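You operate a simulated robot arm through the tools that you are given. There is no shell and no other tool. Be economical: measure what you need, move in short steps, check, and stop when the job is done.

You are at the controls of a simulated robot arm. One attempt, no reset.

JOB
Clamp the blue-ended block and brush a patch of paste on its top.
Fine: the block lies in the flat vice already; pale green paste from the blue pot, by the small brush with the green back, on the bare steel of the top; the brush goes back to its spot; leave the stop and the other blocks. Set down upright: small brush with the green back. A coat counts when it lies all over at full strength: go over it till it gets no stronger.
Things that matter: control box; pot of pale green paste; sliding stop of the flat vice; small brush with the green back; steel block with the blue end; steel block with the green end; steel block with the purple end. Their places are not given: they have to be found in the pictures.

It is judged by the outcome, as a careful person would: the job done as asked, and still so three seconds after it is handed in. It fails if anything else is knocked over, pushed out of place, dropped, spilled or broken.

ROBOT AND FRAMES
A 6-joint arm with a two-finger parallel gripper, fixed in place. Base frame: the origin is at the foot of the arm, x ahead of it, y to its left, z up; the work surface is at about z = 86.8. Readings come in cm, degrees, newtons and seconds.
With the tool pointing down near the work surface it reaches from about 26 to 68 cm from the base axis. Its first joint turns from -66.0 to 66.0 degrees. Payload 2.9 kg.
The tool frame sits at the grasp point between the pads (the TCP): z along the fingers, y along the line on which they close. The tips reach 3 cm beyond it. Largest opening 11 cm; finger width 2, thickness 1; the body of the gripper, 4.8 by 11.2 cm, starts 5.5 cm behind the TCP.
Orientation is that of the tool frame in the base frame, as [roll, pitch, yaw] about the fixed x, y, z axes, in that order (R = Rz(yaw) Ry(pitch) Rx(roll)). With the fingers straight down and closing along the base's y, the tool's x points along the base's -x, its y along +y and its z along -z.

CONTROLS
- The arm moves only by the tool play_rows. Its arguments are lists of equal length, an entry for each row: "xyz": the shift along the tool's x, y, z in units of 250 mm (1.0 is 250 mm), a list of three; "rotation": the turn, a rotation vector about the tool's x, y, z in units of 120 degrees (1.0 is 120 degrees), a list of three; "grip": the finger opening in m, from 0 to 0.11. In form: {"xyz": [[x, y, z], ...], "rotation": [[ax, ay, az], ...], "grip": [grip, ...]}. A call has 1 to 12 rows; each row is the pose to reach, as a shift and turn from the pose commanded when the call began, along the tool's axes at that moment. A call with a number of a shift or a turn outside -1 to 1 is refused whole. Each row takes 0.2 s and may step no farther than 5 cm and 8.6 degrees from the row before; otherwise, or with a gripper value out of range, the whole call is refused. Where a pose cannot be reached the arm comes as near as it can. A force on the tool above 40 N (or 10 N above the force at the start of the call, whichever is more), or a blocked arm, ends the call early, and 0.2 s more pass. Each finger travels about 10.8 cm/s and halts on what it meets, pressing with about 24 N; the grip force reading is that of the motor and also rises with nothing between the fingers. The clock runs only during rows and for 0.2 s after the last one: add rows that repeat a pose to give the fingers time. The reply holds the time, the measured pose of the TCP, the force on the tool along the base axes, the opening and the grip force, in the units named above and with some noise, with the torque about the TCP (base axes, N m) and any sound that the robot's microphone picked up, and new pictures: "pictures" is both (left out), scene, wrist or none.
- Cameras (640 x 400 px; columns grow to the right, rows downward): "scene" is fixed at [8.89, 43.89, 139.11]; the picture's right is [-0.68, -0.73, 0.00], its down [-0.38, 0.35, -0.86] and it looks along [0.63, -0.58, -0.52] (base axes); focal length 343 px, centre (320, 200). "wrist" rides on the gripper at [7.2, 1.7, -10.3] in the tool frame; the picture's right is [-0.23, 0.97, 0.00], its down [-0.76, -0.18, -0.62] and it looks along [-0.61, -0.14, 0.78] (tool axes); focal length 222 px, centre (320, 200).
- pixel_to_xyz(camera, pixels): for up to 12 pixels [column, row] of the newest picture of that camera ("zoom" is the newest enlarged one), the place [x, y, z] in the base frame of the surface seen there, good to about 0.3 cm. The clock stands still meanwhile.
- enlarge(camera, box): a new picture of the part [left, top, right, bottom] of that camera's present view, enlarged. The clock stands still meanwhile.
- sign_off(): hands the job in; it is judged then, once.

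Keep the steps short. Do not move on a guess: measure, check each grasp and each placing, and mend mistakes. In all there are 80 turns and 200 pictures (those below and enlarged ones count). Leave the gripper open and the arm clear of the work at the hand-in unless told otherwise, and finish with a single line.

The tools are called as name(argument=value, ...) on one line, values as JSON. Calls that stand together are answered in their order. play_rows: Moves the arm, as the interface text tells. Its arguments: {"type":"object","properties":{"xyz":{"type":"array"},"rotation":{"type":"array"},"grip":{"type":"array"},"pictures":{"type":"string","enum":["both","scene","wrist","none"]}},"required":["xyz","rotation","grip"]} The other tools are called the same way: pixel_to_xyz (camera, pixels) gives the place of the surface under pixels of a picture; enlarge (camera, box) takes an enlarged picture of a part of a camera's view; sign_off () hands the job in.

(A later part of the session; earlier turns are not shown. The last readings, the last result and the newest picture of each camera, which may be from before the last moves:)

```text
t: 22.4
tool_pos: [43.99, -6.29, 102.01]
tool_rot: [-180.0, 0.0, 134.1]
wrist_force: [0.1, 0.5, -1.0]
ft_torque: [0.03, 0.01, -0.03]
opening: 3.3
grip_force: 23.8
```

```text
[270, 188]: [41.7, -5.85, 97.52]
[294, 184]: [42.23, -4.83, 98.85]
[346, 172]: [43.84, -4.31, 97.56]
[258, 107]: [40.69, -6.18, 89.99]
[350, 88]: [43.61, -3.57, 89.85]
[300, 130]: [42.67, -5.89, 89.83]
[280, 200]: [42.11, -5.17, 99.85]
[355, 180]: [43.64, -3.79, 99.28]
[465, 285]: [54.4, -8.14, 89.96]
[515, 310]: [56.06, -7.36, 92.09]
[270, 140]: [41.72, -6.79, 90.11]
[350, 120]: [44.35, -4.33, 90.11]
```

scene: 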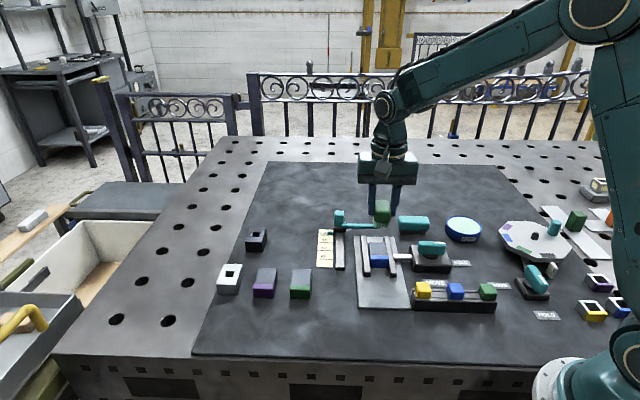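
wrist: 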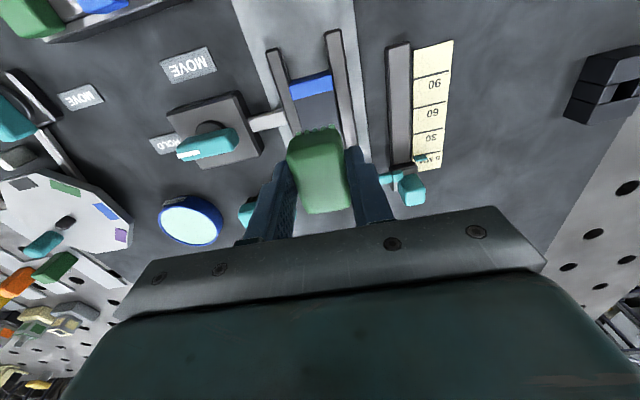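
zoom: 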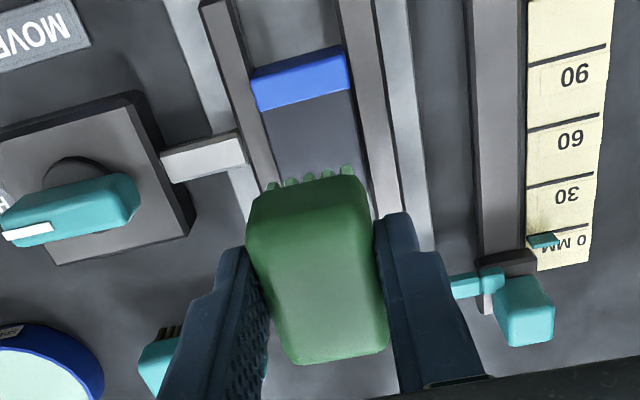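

The bar is well clear (over 6 cm away, z 90). Bristle front is 1.72 cm ahead of the TCP, so I'll set down slightly back of centre with a light press.

play_rows(xyz=[[-0.008, 0, 0.08], [-0.008, 0, 0.16], [-0.008, 0, 0.22], [-0.008, 0, 0.25], [-0.008, 0, 0.26], [-0.008, 0, 0.265], [-0.008, 0, 0.265]], rotation=[[0, 0, 0], [0, 0, 0], [0, 0, 0], [0, 0, 0], [0, 0, 0], [0, 0, 0], [0, 0, 0]], grip=[0.015, 0.015, 0.015, 0.015, 0.015, 0.015, 0.015])

enlarge(camera="scene", box=[340, 210, 430, 280])

enlarge(camera="wrist", box=[220, 50, 420, 230])

```text
t: 24.0
tool_pos: [44.11, -6.37, 95.41]
tool_rot: [-180.0, 0.0, 134.2]
wrist_force: [-0.1, -0.3, -1.1]
ft_torque: [-0.01, -0.01, 0.02]
opening: 3.32
grip_force: 24.0
```

scene: 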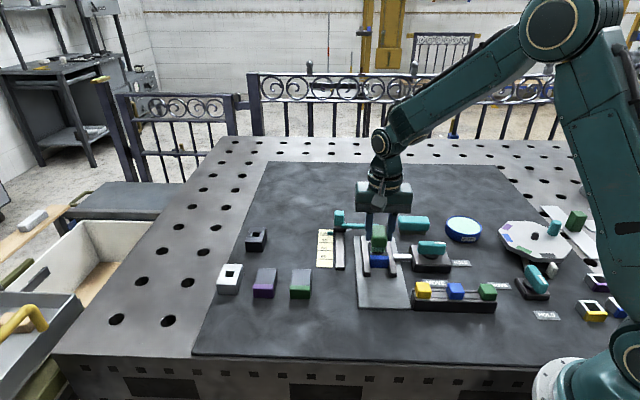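
wrist: 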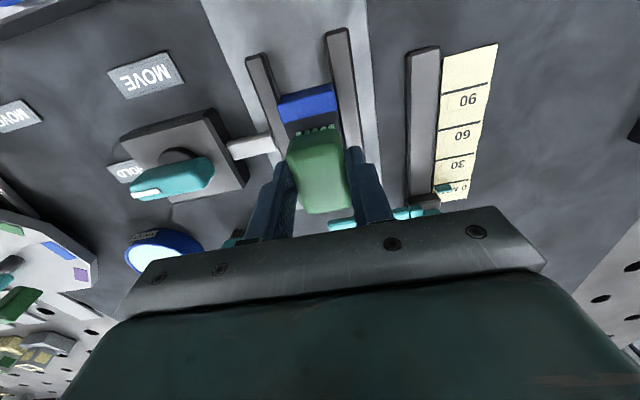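

```text
5.71 times, centred on (385, 245) of scene
```

zoom: 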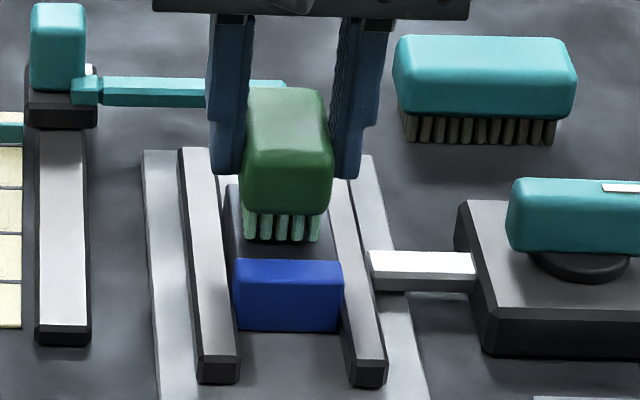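

```text
2.22 times, centred on (320, 140) of wrist
```

zoom: 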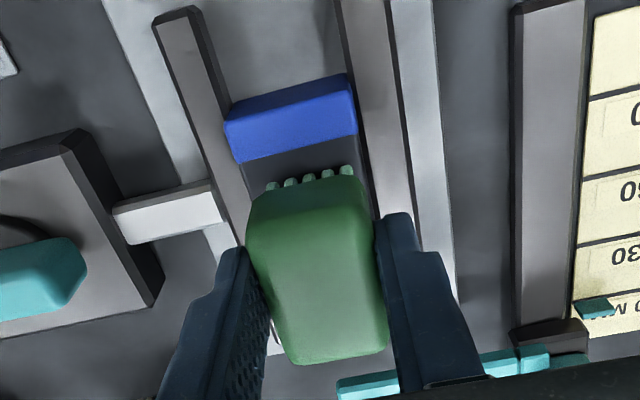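

No contact yet (force about 0) and the brush is centred across the block. I'll lower another 0.25 cm.

play_rows(xyz=[[0, 0, 0.004], [0, 0, 0.007], [0, 0, 0.01], [0, 0, 0.01]], rotation=[[0, 0, 0], [0, 0, 0], [0, 0, 0], [0, 0, 0]], grip=[0.015, 0.015, 0.015, 0.015], pictures="none")

```text
t: 25.0
tool_pos: [44.21, -6.52, 95.2]
tool_rot: [-180.0, 0.1, 134.1]
wrist_force: [-0.9, -0.2, 3.9]
ft_torque: [-0.1, -0.03, -0.04]
opening: 3.3
grip_force: 23.9
```

Light contact at 4 N. I'll brush slowly across in a raster, staying short of the blue end.

play_rows(xyz=[[0, 0.014, 0.003], [0, 0.028, 0.003], [-0.01, 0.028, 0.003], [-0.01, 0.01, 0.003], [-0.01, -0.01, 0.003], [-0.01, -0.028, 0.003], [0.01, -0.028, 0.003], [0.01, -0.01, 0.003], [0.01, 0.01, 0.003], [0.01, 0.028, 0.003], [0.022, 0.028, 0.003], [0.022, 0.01, 0.003]], rotation=[[0, 0, 0], [0, 0, 0], [0, 0, 0], [0, 0, 0], [0, 0, 0], [0, 0, 0], [0, 0, 0], [0, 0, 0], [0, 0, 0], [0, 0, 0], [0, 0, 0], [0, 0, 0]], grip=[0.015, 0.015, 0.015, 0.015, 0.015, 0.015, 0.015, 0.015, 0.015, 0.015, 0.015, 0.015])

enlarge(camera="wrist", box=[220, 50, 420, 230])

```text
t: 27.6
tool_pos: [43.86, -5.76, 95.09]
tool_rot: [179.9, -0.1, 134.3]
wrist_force: [3.2, 4.0, 13.6]
ft_torque: [0.08, -0.23, 0.06]
opening: 3.3
grip_force: 23.9
```

scene: 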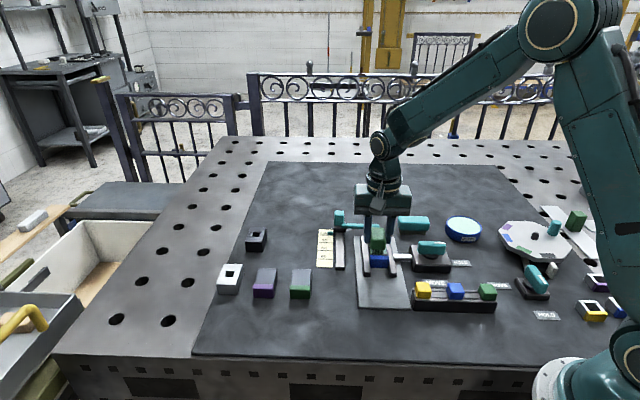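
wrist: 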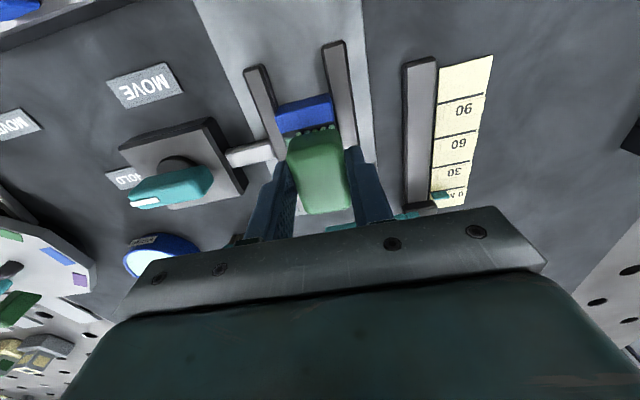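

```text
2.22 times, centred on (320, 140) of wrist
```

zoom: 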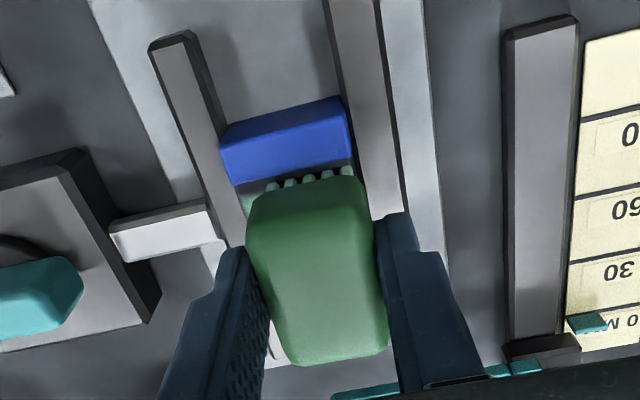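

Pale green shows beside the bristles and the front row is just short of the blue. I'll finish this pass and go over it all again.

play_rows(xyz=[[0.003, -0.01, 0], [0.003, -0.025, 0], [0.003, -0.038, 0], [-0.012, -0.038, 0], [-0.012, -0.02, 0], [-0.012, 0, 0], [-0.012, 0.018, 0], [-0.032, 0.018, 0], [-0.032, 0, 0], [-0.032, -0.02, 0], [-0.032, -0.038, 0], [-0.012, -0.038, 0]], rotation=[[0, 0, 0], [0, 0, 0], [0, 0, 0], [0, 0, 0], [0, 0, 0], [0, 0, 0], [0, 0, 0], [0, 0, 0], [0, 0, 0], [0, 0, 0], [0, 0, 0], [0, 0, 0]], grip=[0.015, 0.015, 0.015, 0.015, 0.015, 0.015, 0.015, 0.015, 0.015, 0.015, 0.015, 0.015], pictures="none")

play_rows(xyz=[[0, 0, -0.02], [0, 0, -0.08], [0, 0, -0.18], [-0.1, 0, -0.28], [-0.2, 0, -0.28], [-0.28, 0, -0.28], [-0.28, 0, -0.28]], rotation=[[0, 0, 0], [0, 0, 0], [0, 0, 0], [0, 0, 0], [0, 0, 0], [0, 0, 0], [0, 0, 0]], grip=[0.015, 0.015, 0.015, 0.015, 0.015, 0.015, 0.015])

enlarge(camera="scene", box=[345, 225, 425, 280])

enlarge(camera="wrist", box=[240, 20, 400, 130])

```text
t: 30.2
tool_pos: [43.4, -6.74, 95.01]
tool_rot: [-179.9, 0.0, 134.1]
wrist_force: [0.2, -1.9, 3.2]
ft_torque: [-0.11, -0.12, -0.04]
opening: 3.27
grip_force: 24.4
```

```text
t: 31.8
tool_pos: [48.22, -11.68, 102.0]
tool_rot: [180.0, 0.0, 134.2]
wrist_force: [0.1, -0.8, -0.4]
ft_torque: [-0.02, -0.04, -0.01]
opening: 3.3
grip_force: 23.6
```

scene: 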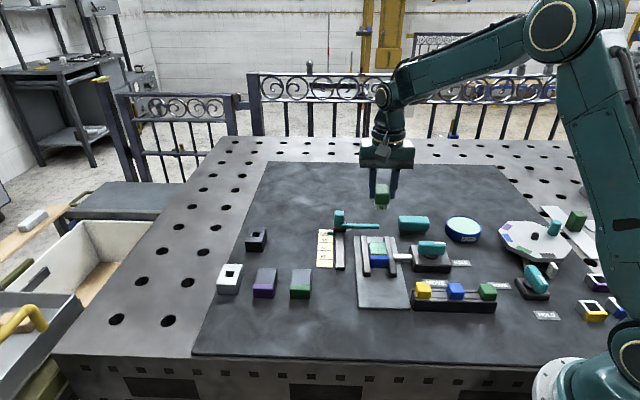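
wrist: 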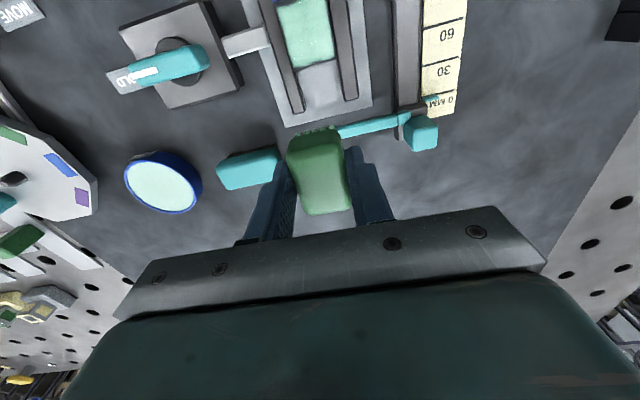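

```text
7.27 times, centred on (385, 252) of scene
```

zoom: 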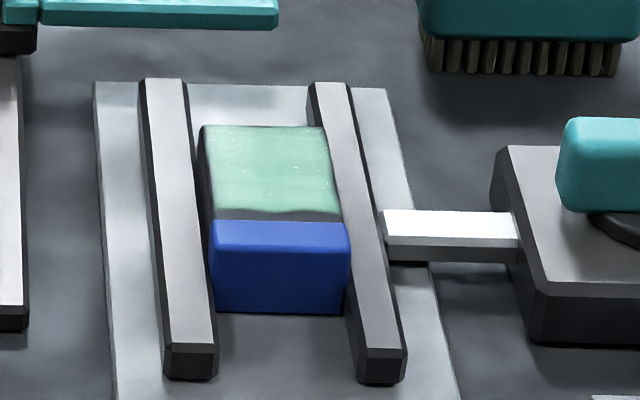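

```text
3.64 times, centred on (320, 75) of wrist
```

zoom: 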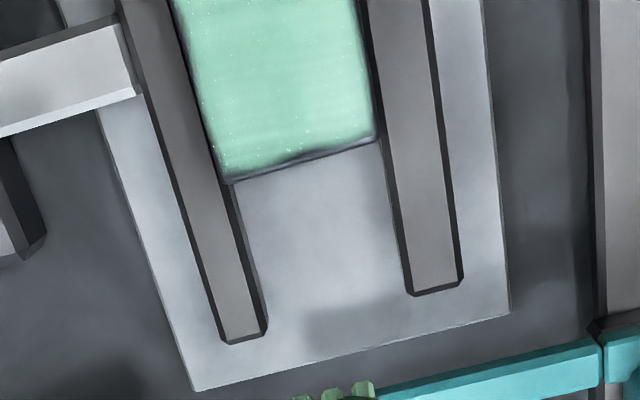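

Nice even pale green, but a bare strip about 0.3 cm wide remains beside the blue end and a faint thin one at the far edge. I'll measure the strip.

enlarge(camera="scene", box=[362, 236, 398, 260])

pixel_to_xyz(camera="scene", pixels=[[378.8, 253], [378.8, 253.8], [378.8, 254.9], [378.8, 256], [371, 254], [386, 254]])

```text
16.00 times, centred on (380, 248) of scene
```

zoom: 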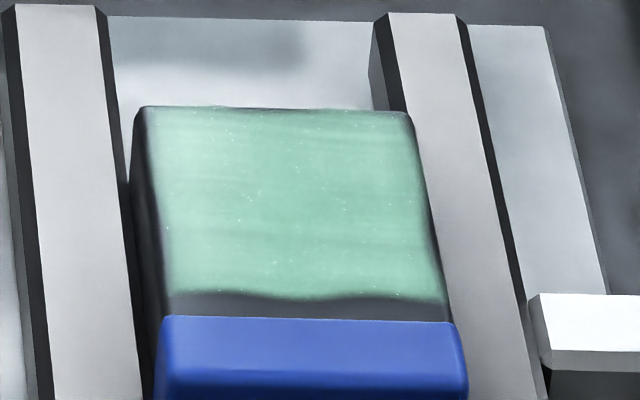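

```text
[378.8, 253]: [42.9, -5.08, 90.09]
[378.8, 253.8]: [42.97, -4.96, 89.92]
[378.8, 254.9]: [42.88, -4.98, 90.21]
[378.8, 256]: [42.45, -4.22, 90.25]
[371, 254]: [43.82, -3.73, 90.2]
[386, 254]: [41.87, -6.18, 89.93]
```

The strip is about 0.4 cm. I'll go back and brush the front further toward the blue by 0.3 cm, then go over the whole again.

play_rows(xyz=[[0.1, 0.02, 0], [0.2, 0.04, 0.05], [0.285, 0.06, 0.14], [0.285, 0.06, 0.22], [0.285, 0.06, 0.265], [0.285, 0.06, 0.279], [0.306, 0.06, 0.28], [0.306, 0.045, 0.28], [0.306, 0.03, 0.28], [0.306, 0.016, 0.28], [0.306, 0.004, 0.28], [0.306, 0.004, 0.28]], rotation=[[0, 0, 0], [0, 0, 0], [0, 0, 0], [0, 0, 0], [0, 0, 0], [0, 0, 0], [0, 0, 0], [0, 0, 0], [0, 0, 0], [0, 0, 0], [0, 0, 0], [0, 0, 0]], grip=[0.015, 0.015, 0.015, 0.015, 0.015, 0.015, 0.015, 0.015, 0.015, 0.015, 0.015, 0.015])

enlarge(camera="wrist", box=[240, 70, 400, 200])

```text
t: 34.4
tool_pos: [43.01, -6.27, 95.08]
tool_rot: [180.0, 0.0, 134.2]
wrist_force: [0.4, 0.1, -0.4]
ft_torque: [-0.02, -0.02, 0.01]
opening: 3.33
grip_force: 24.2
```

scene: 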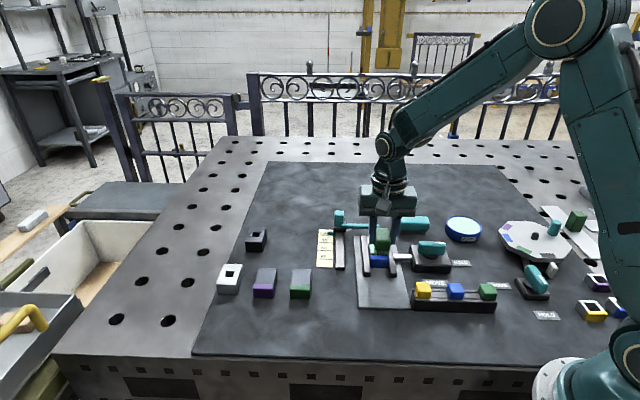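
wrist: 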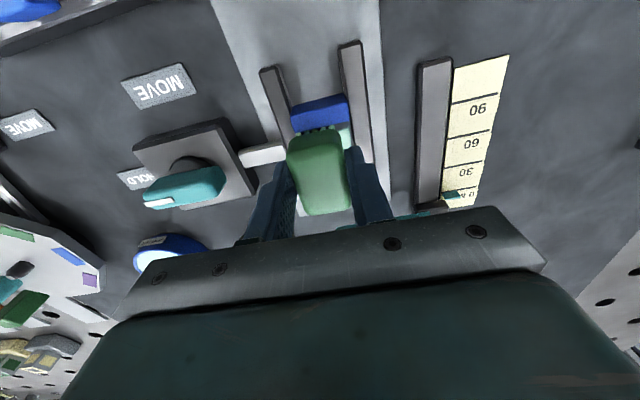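

```text
3.08 times, centred on (320, 135) of wrist
```

zoom: 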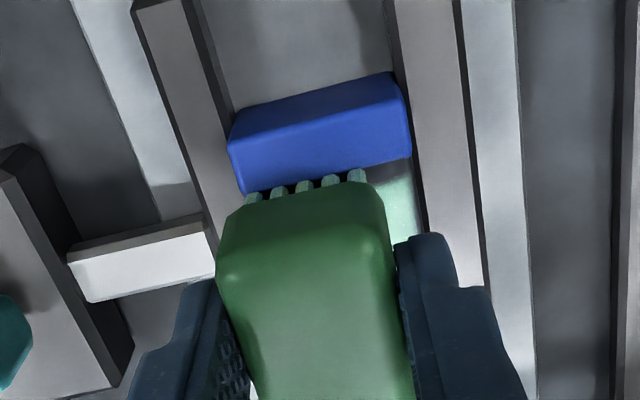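

The force is about 0 N, so the bristles were barely touching and the strip at right is still bare. I'll press 0.2 cm lower and sweep back.

play_rows(xyz=[[0, 0, 0.004], [0, 0, 0.008], [0, 0.012, 0.008], [0, 0.026, 0.008], [0, 0.04, 0.008], [0, 0.056, 0.008], [0.002, 0.056, 0.008], [0.002, 0.04, 0.008], [0.002, 0.026, 0.008], [0.002, 0.012, 0.008], [0.002, 0, 0.008], [0.002, -0.004, 0.008]], rotation=[[0, 0, 0], [0, 0, 0], [0, 0, 0], [0, 0, 0], [0, 0, 0], [0, 0, 0], [0, 0, 0], [0, 0, 0], [0, 0, 0], [0, 0, 0], [0, 0, 0], [0, 0, 0]], grip=[0.015, 0.015, 0.015, 0.015, 0.015, 0.015, 0.015, 0.015, 0.015, 0.015, 0.015, 0.015])

enlarge(camera="wrist", box=[240, 70, 400, 200])

```text
t: 37.0
tool_pos: [43.0, -6.23, 95.12]
tool_rot: [179.9, 0.1, 134.2]
wrist_force: [4.8, 3.7, 16.7]
ft_torque: [0.18, -0.19, -0.02]
opening: 3.29
grip_force: 24.1
```

scene: 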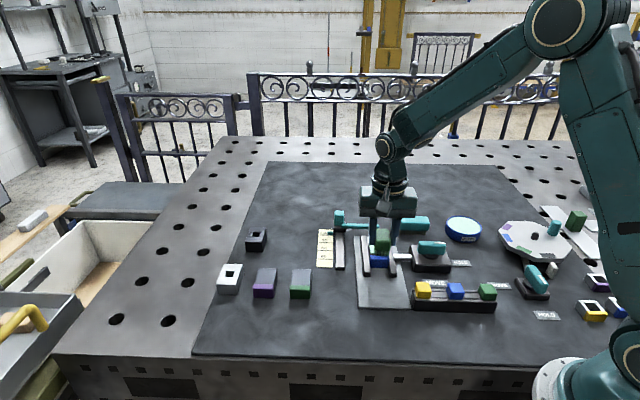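
wrist: 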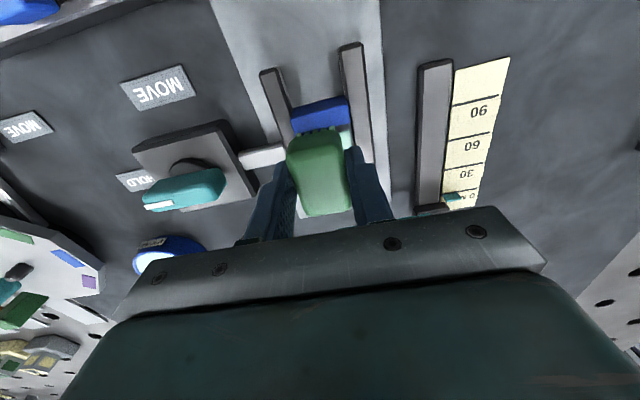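

```text
3.08 times, centred on (320, 135) of wrist
```

zoom: 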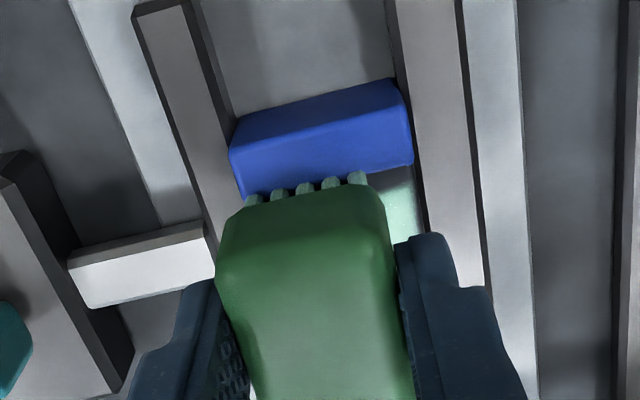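

Contact is now 17 N. A thin strip is still bare at right, so I'll go 0.12 cm further forward, sweep, and then do a whole pass.

play_rows(xyz=[[0.005, 0, 0], [0.005, 0.016, 0], [0.005, 0.032, 0], [0.005, 0.048, 0], [0.005, 0.062, 0], [-0.012, 0.062, 0], [-0.012, 0.04, 0], [-0.012, 0.02, 0], [-0.012, 0.003, 0], [-0.032, 0.003, 0], [-0.032, 0.02, 0], [-0.032, 0.04, 0]], rotation=[[0, 0, 0], [0, 0, 0], [0, 0, 0], [0, 0, 0], [0, 0, 0], [0, 0, 0], [0, 0, 0], [0, 0, 0], [0, 0, 0], [0, 0, 0], [0, 0, 0], [0, 0, 0]], grip=[0.015, 0.015, 0.015, 0.015, 0.015, 0.015, 0.015, 0.015, 0.015, 0.015, 0.015, 0.015], pictures="none")

play_rows(xyz=[[0, 0.02, 0], [-0.02, 0.02, 0], [-0.02, 0, 0], [-0.02, -0.02, 0], [-0.02, -0.037, 0], [-0.02, -0.02, -0.03], [-0.02, -0.02, -0.12], [-0.05, -0.02, -0.25], [-0.15, -0.02, -0.28], [-0.24, -0.02, -0.28], [-0.24, -0.02, -0.28]], rotation=[[0, 0, 0], [0, 0, 0], [0, 0, 0], [0, 0, 0], [0, 0, 0], [0, 0, 0], [0, 0, 0], [0, 0, 0], [0, 0, 0], [0, 0, 0], [0, 0, 0]], grip=[0.015, 0.015, 0.015, 0.015, 0.015, 0.015, 0.015, 0.015, 0.015, 0.015, 0.015])

enlarge(camera="scene", box=[362, 236, 398, 260])

enlarge(camera="wrist", box=[240, 0, 400, 130])

```text
t: 39.6
tool_pos: [44.22, -6.05, 94.86]
tool_rot: [180.0, -0.1, 134.1]
wrist_force: [-0.7, 0.6, -0.8]
ft_torque: [0.0, -0.03, -0.03]
opening: 3.28
grip_force: 24.4
```

```text
t: 42.0
tool_pos: [48.08, -10.79, 101.85]
tool_rot: [-179.9, -0.1, 134.3]
wrist_force: [0.2, 0.0, -0.8]
ft_torque: [-0.02, -0.01, 0.01]
opening: 3.28
grip_force: 24.1
```

scene: 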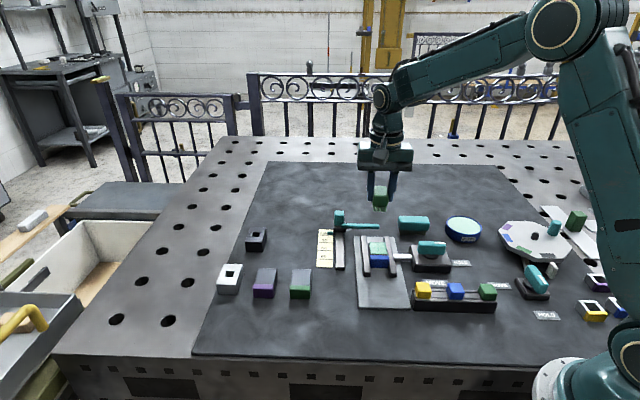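
wrist: 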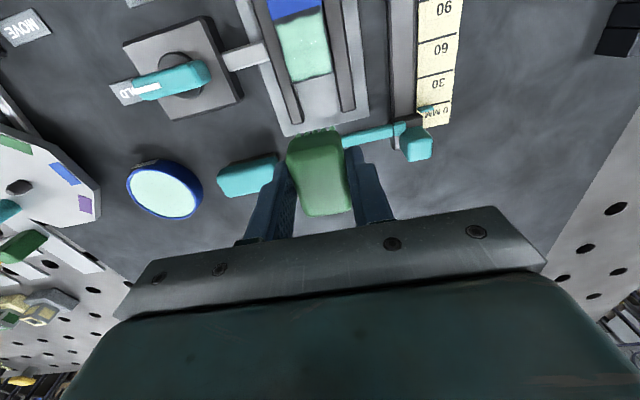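

```text
16.00 times, centred on (380, 248) of scene
```

zoom: 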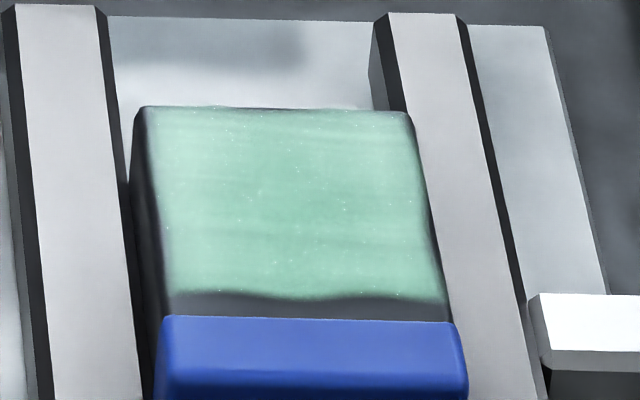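

```text
3.08 times, centred on (320, 65) of wrist
```

zoom: 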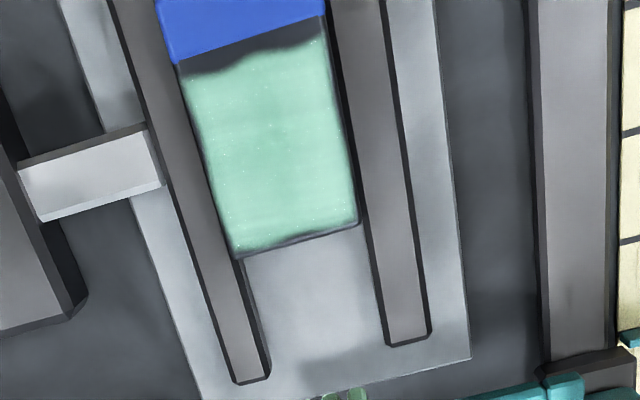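

The front edge of the coat is identical to before, wavy outline included. Either the patch ends there, or the last pass didn't touch, as the force ended near 0. I'll set down at centre and find true contact first.

play_rows(xyz=[[0.1, 0.007, 0], [0.2, 0.015, 0.05], [0.245, 0.015, 0.14], [0.245, 0.015, 0.22], [0.245, 0.015, 0.27], [0.245, 0.015, 0.28], [0.245, 0.015, 0.286], [0.245, 0.015, 0.286]], rotation=[[0, 0, 0], [0, 0, 0], [0, 0, 0], [0, 0, 0], [0, 0, 0], [0, 0, 0], [0, 0, 0], [0, 0, 0]], grip=[0.015, 0.015, 0.015, 0.015, 0.015, 0.015, 0.015, 0.015])

enlarge(camera="scene", box=[345, 215, 415, 265])

```text
t: 43.8
tool_pos: [43.96, -6.24, 94.8]
tool_rot: [179.9, 0.2, 134.2]
wrist_force: [-6.3, 1.8, 28.1]
ft_torque: [0.1, 0.35, 0.0]
opening: 3.31
grip_force: 23.9
```

scene: 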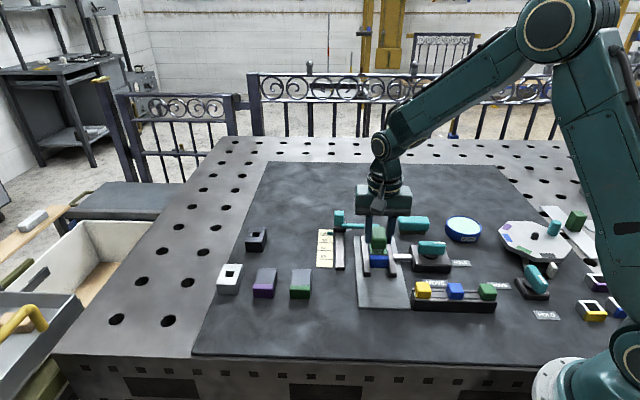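
wrist: 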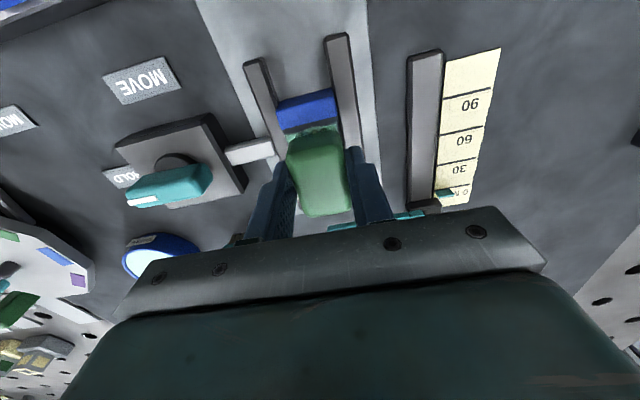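

```text
8.00 times, centred on (380, 240) of scene
```

zoom: 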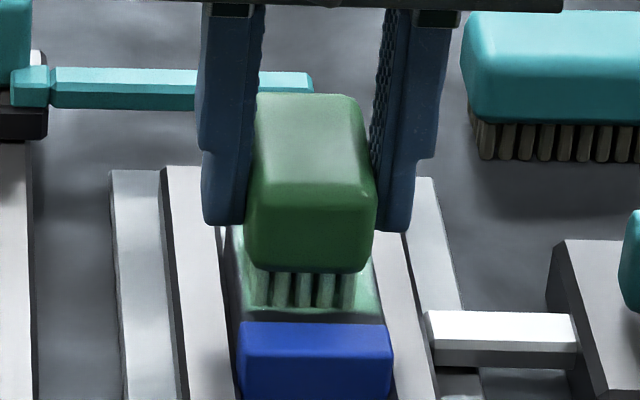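

Firm contact now. I'll ease up slightly and run the raster with real pressure.

play_rows(xyz=[[0, 0, -0.002], [0, 0.014, -0.002], [0, 0.028, -0.002], [0.02, 0.028, -0.002], [0.02, 0.01, -0.002], [0.02, -0.01, -0.002], [0.02, -0.028, -0.002], [0, -0.028, -0.002], [0, -0.01, -0.002], [0, 0.01, -0.002], [0, 0.028, -0.002], [-0.016, 0.028, -0.002]], rotation=[[0, 0, 0], [0, 0, 0], [0, 0, 0], [0, 0, 0], [0, 0, 0], [0, 0, 0], [0, 0, 0], [0, 0, 0], [0, 0, 0], [0, 0, 0], [0, 0, 0], [0, 0, 0]], grip=[0.015, 0.015, 0.015, 0.015, 0.015, 0.015, 0.015, 0.015, 0.015, 0.015, 0.015, 0.015], pictures="none")

play_rows(xyz=[[0, -0.018, 0], [0, -0.036, 0], [0, -0.054, 0], [0.046, -0.054, 0], [0.046, -0.036, 0], [0.046, -0.018, 0], [0.046, 0, 0], [0.046, 0, 0]], rotation=[[0, 0, 0], [0, 0, 0], [0, 0, 0], [0, 0, 0], [0, 0, 0], [0, 0, 0], [0, 0, 0], [0, 0, 0]], grip=[0.015, 0.015, 0.015, 0.015, 0.015, 0.015, 0.015, 0.015])

enlarge(camera="wrist", box=[240, 70, 400, 200])

enlarge(camera="scene", box=[345, 215, 415, 265])

```text
t: 46.4
tool_pos: [44.68, -5.72, 94.85]
tool_rot: [-180.0, -0.1, 134.2]
wrist_force: [-5.8, 3.7, 20.5]
ft_torque: [0.05, 0.15, -0.01]
opening: 3.3
grip_force: 24.0
```

```text
t: 48.2
tool_pos: [44.01, -5.14, 94.82]
tool_rot: [-180.0, 0.0, 134.1]
wrist_force: [-5.7, -5.1, 18.8]
ft_torque: [-0.27, 0.21, -0.01]
opening: 3.29
grip_force: 23.8
```

scene: 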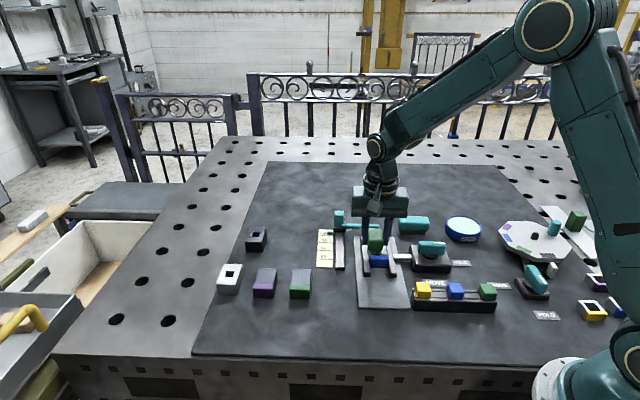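
wrist: 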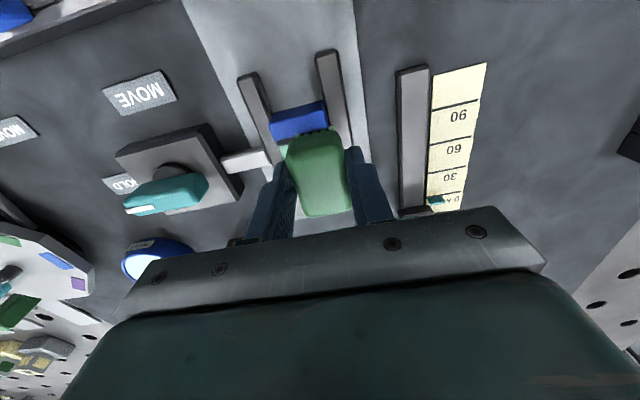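

```text
3.08 times, centred on (320, 135) of wrist
```

zoom: 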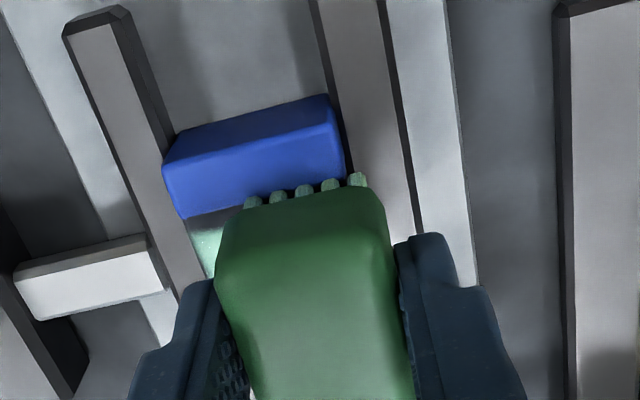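

```text
8.00 times, centred on (380, 240) of scene
```

zoom: 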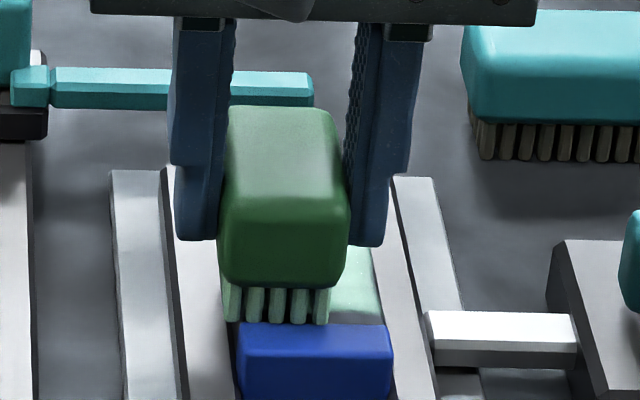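

The strip stays bare even where the bristles clearly rubbed (19 N), so the coat patch has its own edge there. I'll lift and compare the strength.

play_rows(xyz=[[0, -0.02, -0.03], [0, -0.02, -0.12], [-0.05, -0.02, -0.25], [-0.15, -0.02, -0.28], [-0.25, -0.02, -0.28], [-0.29, -0.02, -0.28], [-0.29, -0.02, -0.28]], rotation=[[0, 0, 0], [0, 0, 0], [0, 0, 0], [0, 0, 0], [0, 0, 0], [0, 0, 0], [0, 0, 0]], grip=[0.015, 0.015, 0.015, 0.015, 0.015, 0.015, 0.015])

enlarge(camera="scene", box=[362, 236, 398, 260])

enlarge(camera="wrist", box=[240, 0, 400, 130])

```text
t: 49.8
tool_pos: [48.72, -10.58, 101.71]
tool_rot: [-179.9, 0.0, 134.3]
wrist_force: [-0.5, 0.0, -0.6]
ft_torque: [-0.03, 0.01, -0.03]
opening: 3.31
grip_force: 23.7
```

scene: 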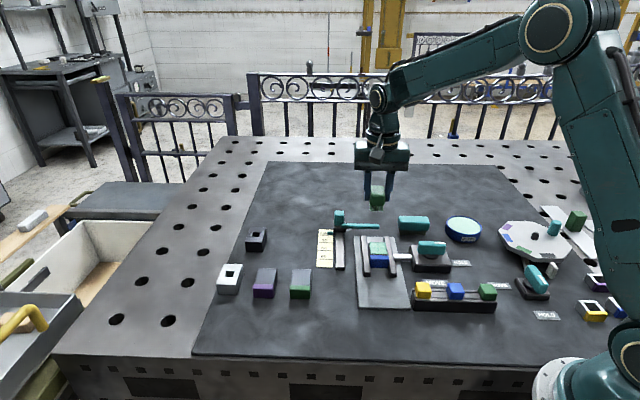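
wrist: 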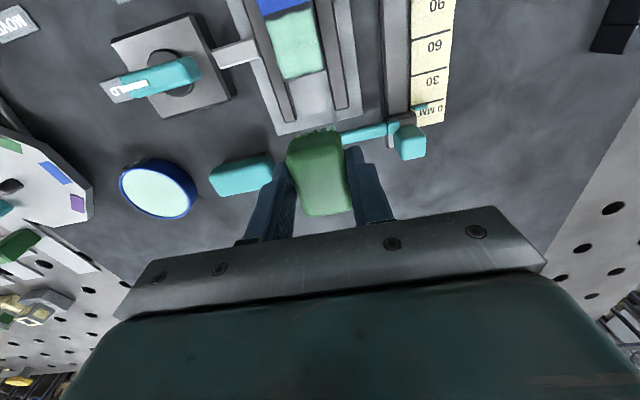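

```text
16.00 times, centred on (380, 248) of scene
```

zoom: 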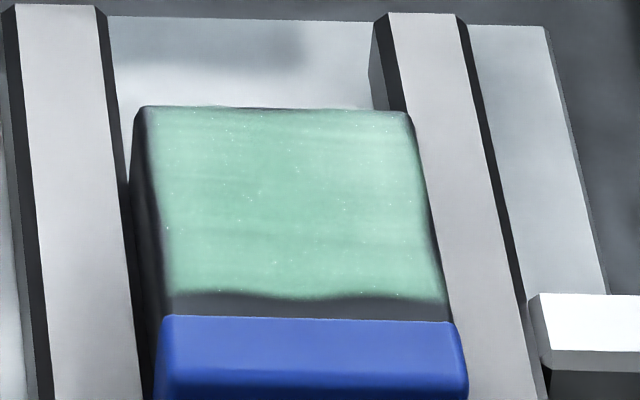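

```text
3.08 times, centred on (320, 65) of wrist
```

zoom: 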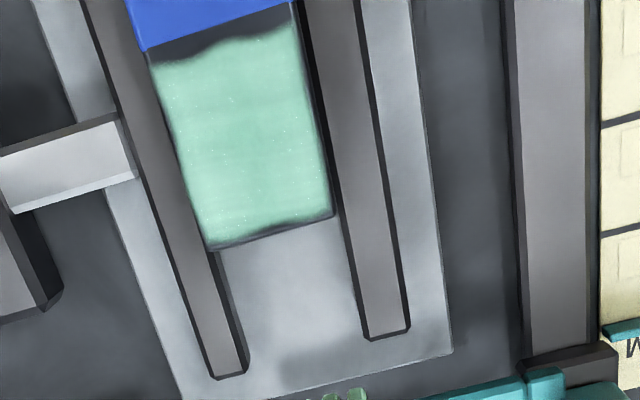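

The coat looks the same as after the first passes. To rule out that the brush had merely run dry, I'll dip once more and go over it once again. First back above the pot.

play_rows(xyz=[[-0.012, -0.06, 0], [-0.03, -0.14, 0], [-0.05, -0.24, 0], [-0.07, -0.34, 0], [-0.092, -0.44, 0], [-0.114, -0.54, 0], [-0.135, -0.64, 0], [-0.155, -0.73, 0], [-0.173, -0.82, 0], [-0.186, -0.88, 0], [-0.193, -0.915, 0], [-0.193, -0.915, 0.1]], rotation=[[0, 0, 0], [0, 0, 0], [0, 0, 0], [0, 0, 0], [0, 0, 0], [0, 0, 0], [0, 0, 0], [0, 0, 0], [0, 0, 0], [0, 0, 0], [0, 0, 0], [0, 0, 0]], grip=[0.015, 0.015, 0.015, 0.015, 0.015, 0.015, 0.015, 0.015, 0.015, 0.015, 0.015, 0.015])

enlarge(camera="scene", box=[410, 180, 530, 265])

```text
t: 52.4
tool_pos: [35.65, -30.1, 99.46]
tool_rot: [-180.0, 0.0, 134.2]
wrist_force: [0.6, -0.1, -0.8]
ft_torque: [-0.01, 0.01, -0.03]
opening: 3.32
grip_force: 24.2
```

scene: 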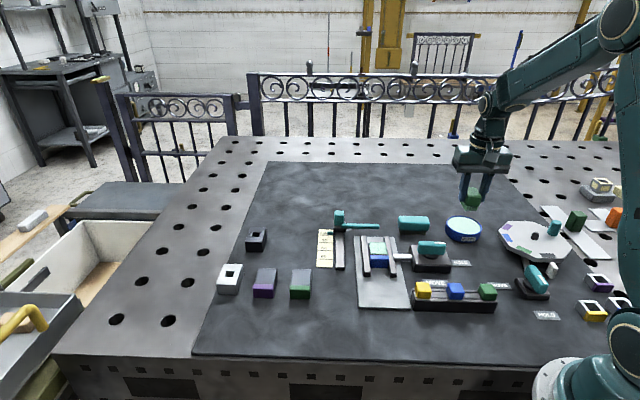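
wrist: 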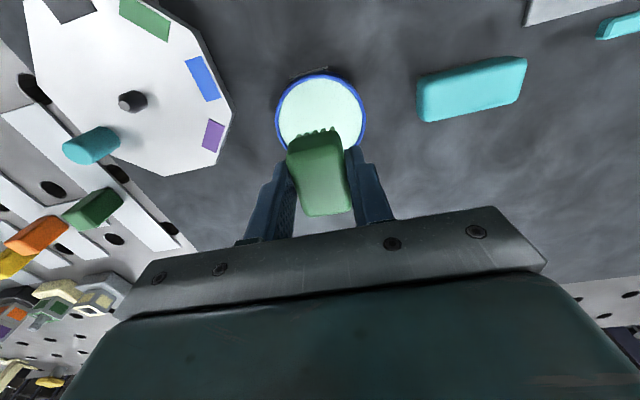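

```text
4.71 times, centred on (470, 222) of scene
```

zoom: 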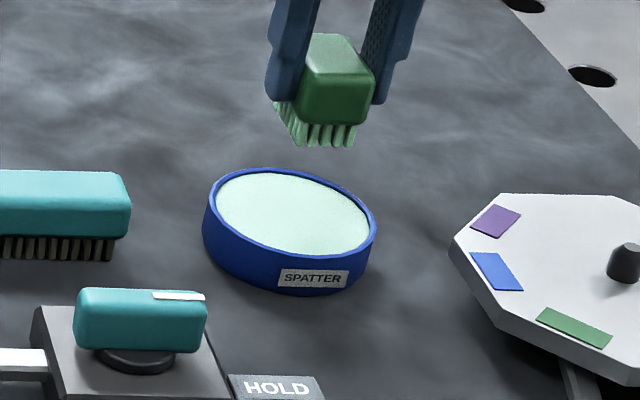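

Bristles are still green and the brush is centred over the pot. I'll dip gently.

play_rows(xyz=[[0, 0, 0.06], [0, 0, 0.12], [0, 0, 0.17], [0, 0, 0.195], [0, 0, 0.205], [0, 0, 0.212], [0, 0, 0.212]], rotation=[[0, 0, 0], [0, 0, 0], [0, 0, 0], [0, 0, 0], [0, 0, 0], [0, 0, 0], [0, 0, 0]], grip=[0.015, 0.015, 0.015, 0.015, 0.015, 0.015, 0.015], pictures="none")

enlarge(camera="scene", box=[410, 180, 530, 265])

```text
t: 54.0
tool_pos: [35.51, -30.13, 94.11]
tool_rot: [180.0, 0.0, 134.1]
wrist_force: [-6.6, 1.3, 20.4]
ft_torque: [0.12, 0.29, -0.01]
opening: 3.3
grip_force: 23.8
```

```text
4.71 times, centred on (470, 222) of scene
```

zoom: 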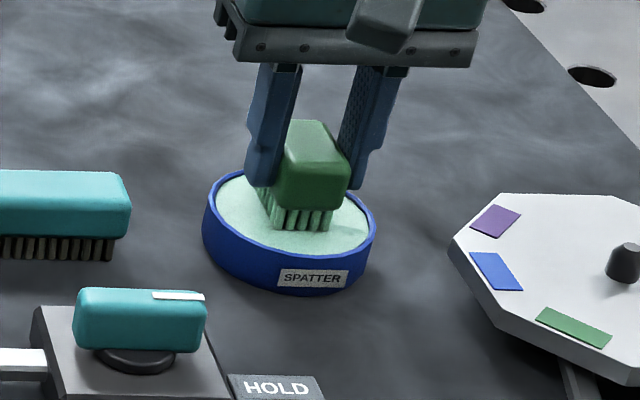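

Dipped at 20 N. I'll rise and carry it back over the block.

play_rows(xyz=[[0, 0, -0.03], [0, 0, -0.1], [0, 0, -0.2], [0, 0, -0.32], [0, 0, -0.32]], rotation=[[0, 0, 0], [0, 0, 0], [0, 0, 0], [0, 0, 0], [0, 0, 0]], grip=[0.015, 0.015, 0.015, 0.015, 0.015], pictures="none")

play_rows(xyz=[[0.02, 0.04, 0], [0.06, 0.12, 0], [0.105, 0.21, 0], [0.15, 0.31, 0], [0.2, 0.41, 0], [0.25, 0.51, 0], [0.3, 0.61, 0], [0.345, 0.7, 0], [0.385, 0.79, 0], [0.42, 0.86, 0], [0.44, 0.905, 0], [0.44, 0.905, 0]], rotation=[[0, 0, 0], [0, 0, 0], [0, 0, 0], [0, 0, 0], [0, 0, 0], [0, 0, 0], [0, 0, 0], [0, 0, 0], [0, 0, 0], [0, 0, 0], [0, 0, 0], [0, 0, 0]], grip=[0.015, 0.015, 0.015, 0.015, 0.015, 0.015, 0.015, 0.015, 0.015, 0.015, 0.015, 0.015])

enlarge(camera="wrist", box=[220, 50, 420, 230])

```text
t: 55.2
tool_pos: [35.62, -29.96, 101.98]
tool_rot: [-180.0, -0.1, 134.3]
wrist_force: [-0.1, 0.7, -0.8]
ft_torque: [0.01, 0.02, -0.02]
opening: 3.3
grip_force: 23.6
```

```text
t: 57.8
tool_pos: [44.28, -6.31, 101.91]
tool_rot: [-179.9, 0.0, 134.2]
wrist_force: [-0.2, 0.2, -0.3]
ft_torque: [0.02, 0.03, 0.01]
opening: 3.26
grip_force: 24.2
```

scene: 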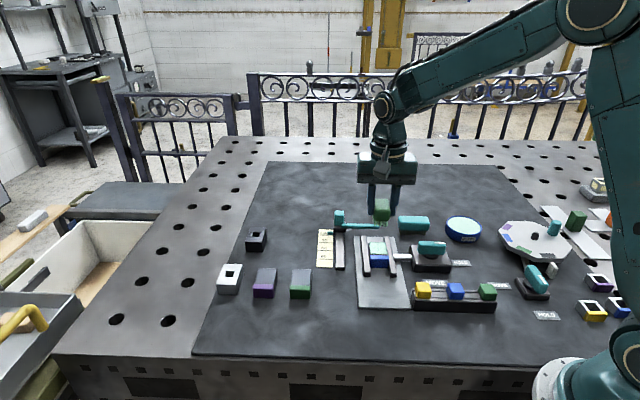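
wrist: 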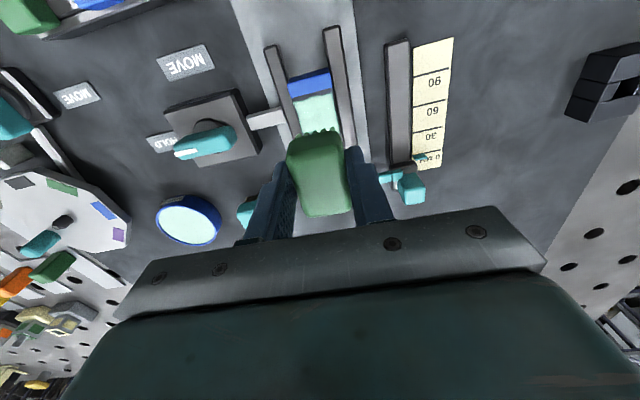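

```text
2.22 times, centred on (320, 140) of wrist
```

zoom: 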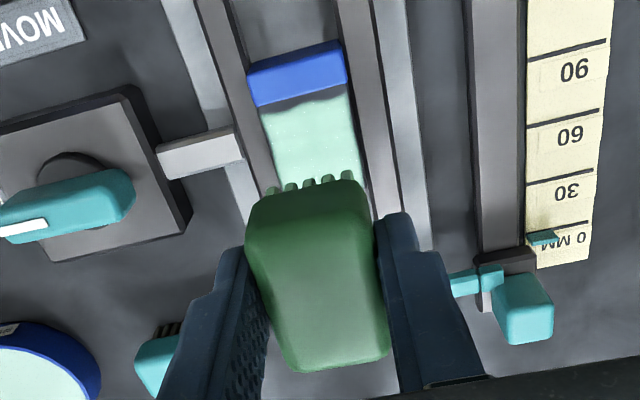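

Above the block again. I'll lower onto it and run the raster.

play_rows(xyz=[[0.006, -0.006, 0.1], [0.006, -0.006, 0.2], [0.006, -0.006, 0.255], [0.006, -0.006, 0.272], [0.006, -0.006, 0.28], [0.006, -0.006, 0.28]], rotation=[[0, 0, 0], [0, 0, 0], [0, 0, 0], [0, 0, 0], [0, 0, 0], [0, 0, 0]], grip=[0.015, 0.015, 0.015, 0.015, 0.015, 0.015], pictures="none")

```text
t: 59.2
tool_pos: [43.97, -6.37, 94.91]
tool_rot: [-179.9, 0.0, 134.2]
wrist_force: [-0.1, -0.6, -0.2]
ft_torque: [0.01, 0.01, -0.02]
opening: 3.31
grip_force: 23.7
```

No contact yet. I'll lower 0.15–0.2 cm as the raster starts.

play_rows(xyz=[[0, 0, 0.007], [0, 0.014, 0.007], [0, 0.028, 0.007], [0.018, 0.028, 0.007], [0.018, 0.01, 0.007], [0.018, -0.01, 0.007], [0.018, -0.028, 0.007], [0, -0.028, 0.007], [0, -0.01, 0.007], [0, 0.01, 0.007], [0, 0.028, 0.007], [-0.018, 0.028, 0.007]], rotation=[[0, 0, 0], [0, 0, 0], [0, 0, 0], [0, 0, 0], [0, 0, 0], [0, 0, 0], [0, 0, 0], [0, 0, 0], [0, 0, 0], [0, 0, 0], [0, 0, 0], [0, 0, 0]], grip=[0.015, 0.015, 0.015, 0.015, 0.015, 0.015, 0.015, 0.015, 0.015, 0.015, 0.015, 0.015], pictures="none")

play_rows(xyz=[[0, -0.018, 0], [0, -0.036, 0], [0, -0.054, 0], [0.018, -0.054, 0], [0.018, -0.036, 0], [0.018, -0.018, 0], [0.018, 0, 0], [0.036, 0, 0], [0.036, -0.018, 0], [0.036, -0.036, 0], [0.036, -0.054, 0], [0.018, -0.036, 0]], rotation=[[0, 0, 0], [0, 0, 0], [0, 0, 0], [0, 0, 0], [0, 0, 0], [0, 0, 0], [0, 0, 0], [0, 0, 0], [0, 0, 0], [0, 0, 0], [0, 0, 0], [0, 0, 0]], grip=[0.015, 0.015, 0.015, 0.015, 0.015, 0.015, 0.015, 0.015, 0.015, 0.015, 0.015, 0.015], pictures="none")

play_rows(xyz=[[0, 0, -0.03], [0, 0, -0.12], [-0.05, 0, -0.25], [-0.15, 0, -0.28], [-0.25, 0, -0.28], [-0.28, 0, -0.28], [-0.28, 0, -0.28]], rotation=[[0, 0, 0], [0, 0, 0], [0, 0, 0], [0, 0, 0], [0, 0, 0], [0, 0, 0], [0, 0, 0]], grip=[0.015, 0.015, 0.015, 0.015, 0.015, 0.015, 0.015])

enlarge(camera="scene", box=[362, 236, 398, 260])

enlarge(camera="wrist", box=[240, 0, 400, 130])

```text
t: 61.8
tool_pos: [44.76, -6.04, 94.88]
tool_rot: [179.9, -0.1, 134.3]
wrist_force: [-6.4, 4.6, 20.3]
ft_torque: [0.1, 0.2, -0.04]
opening: 3.3
grip_force: 23.7
```

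```text
t: 64.4
tool_pos: [43.88, -6.59, 94.92]
tool_rot: [-179.9, -0.1, 134.0]
wrist_force: [-9.4, 2.0, 31.7]
ft_torque: [0.0, 0.34, -0.02]
opening: 3.29
grip_force: 23.9
```

```text
t: 66.0
tool_pos: [48.82, -11.44, 101.87]
tool_rot: [180.0, 0.1, 134.2]
wrist_force: [0.1, -0.6, -1.3]
ft_torque: [0.01, 0.01, -0.01]
opening: 3.26
grip_force: 23.8
```

scene: 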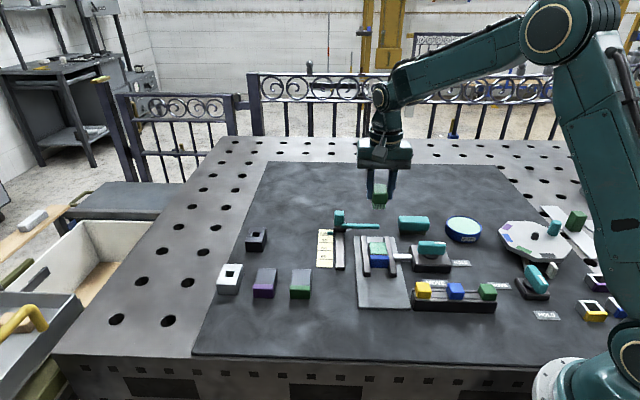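
wrist: 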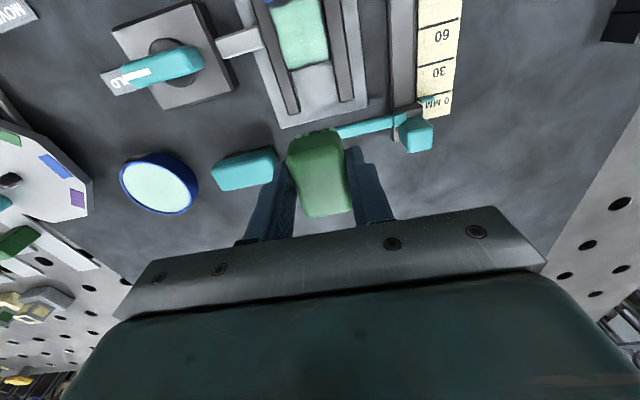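

```text
16.00 times, centred on (380, 248) of scene
```

zoom: 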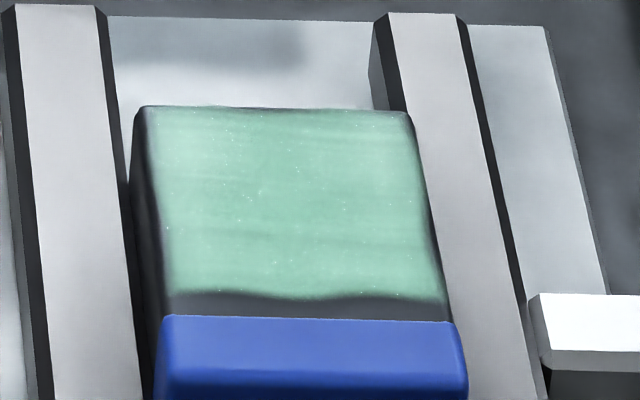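

```text
3.08 times, centred on (320, 65) of wrist
```

zoom: 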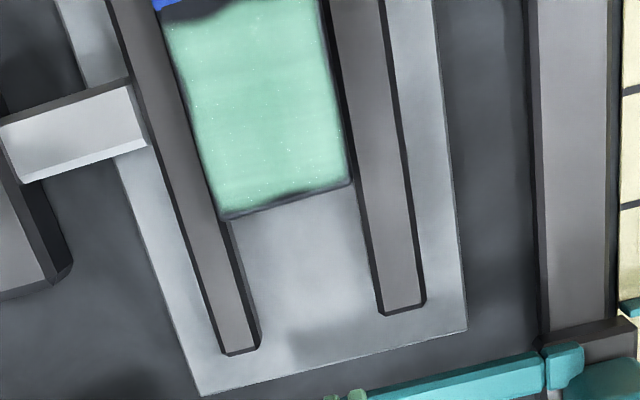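

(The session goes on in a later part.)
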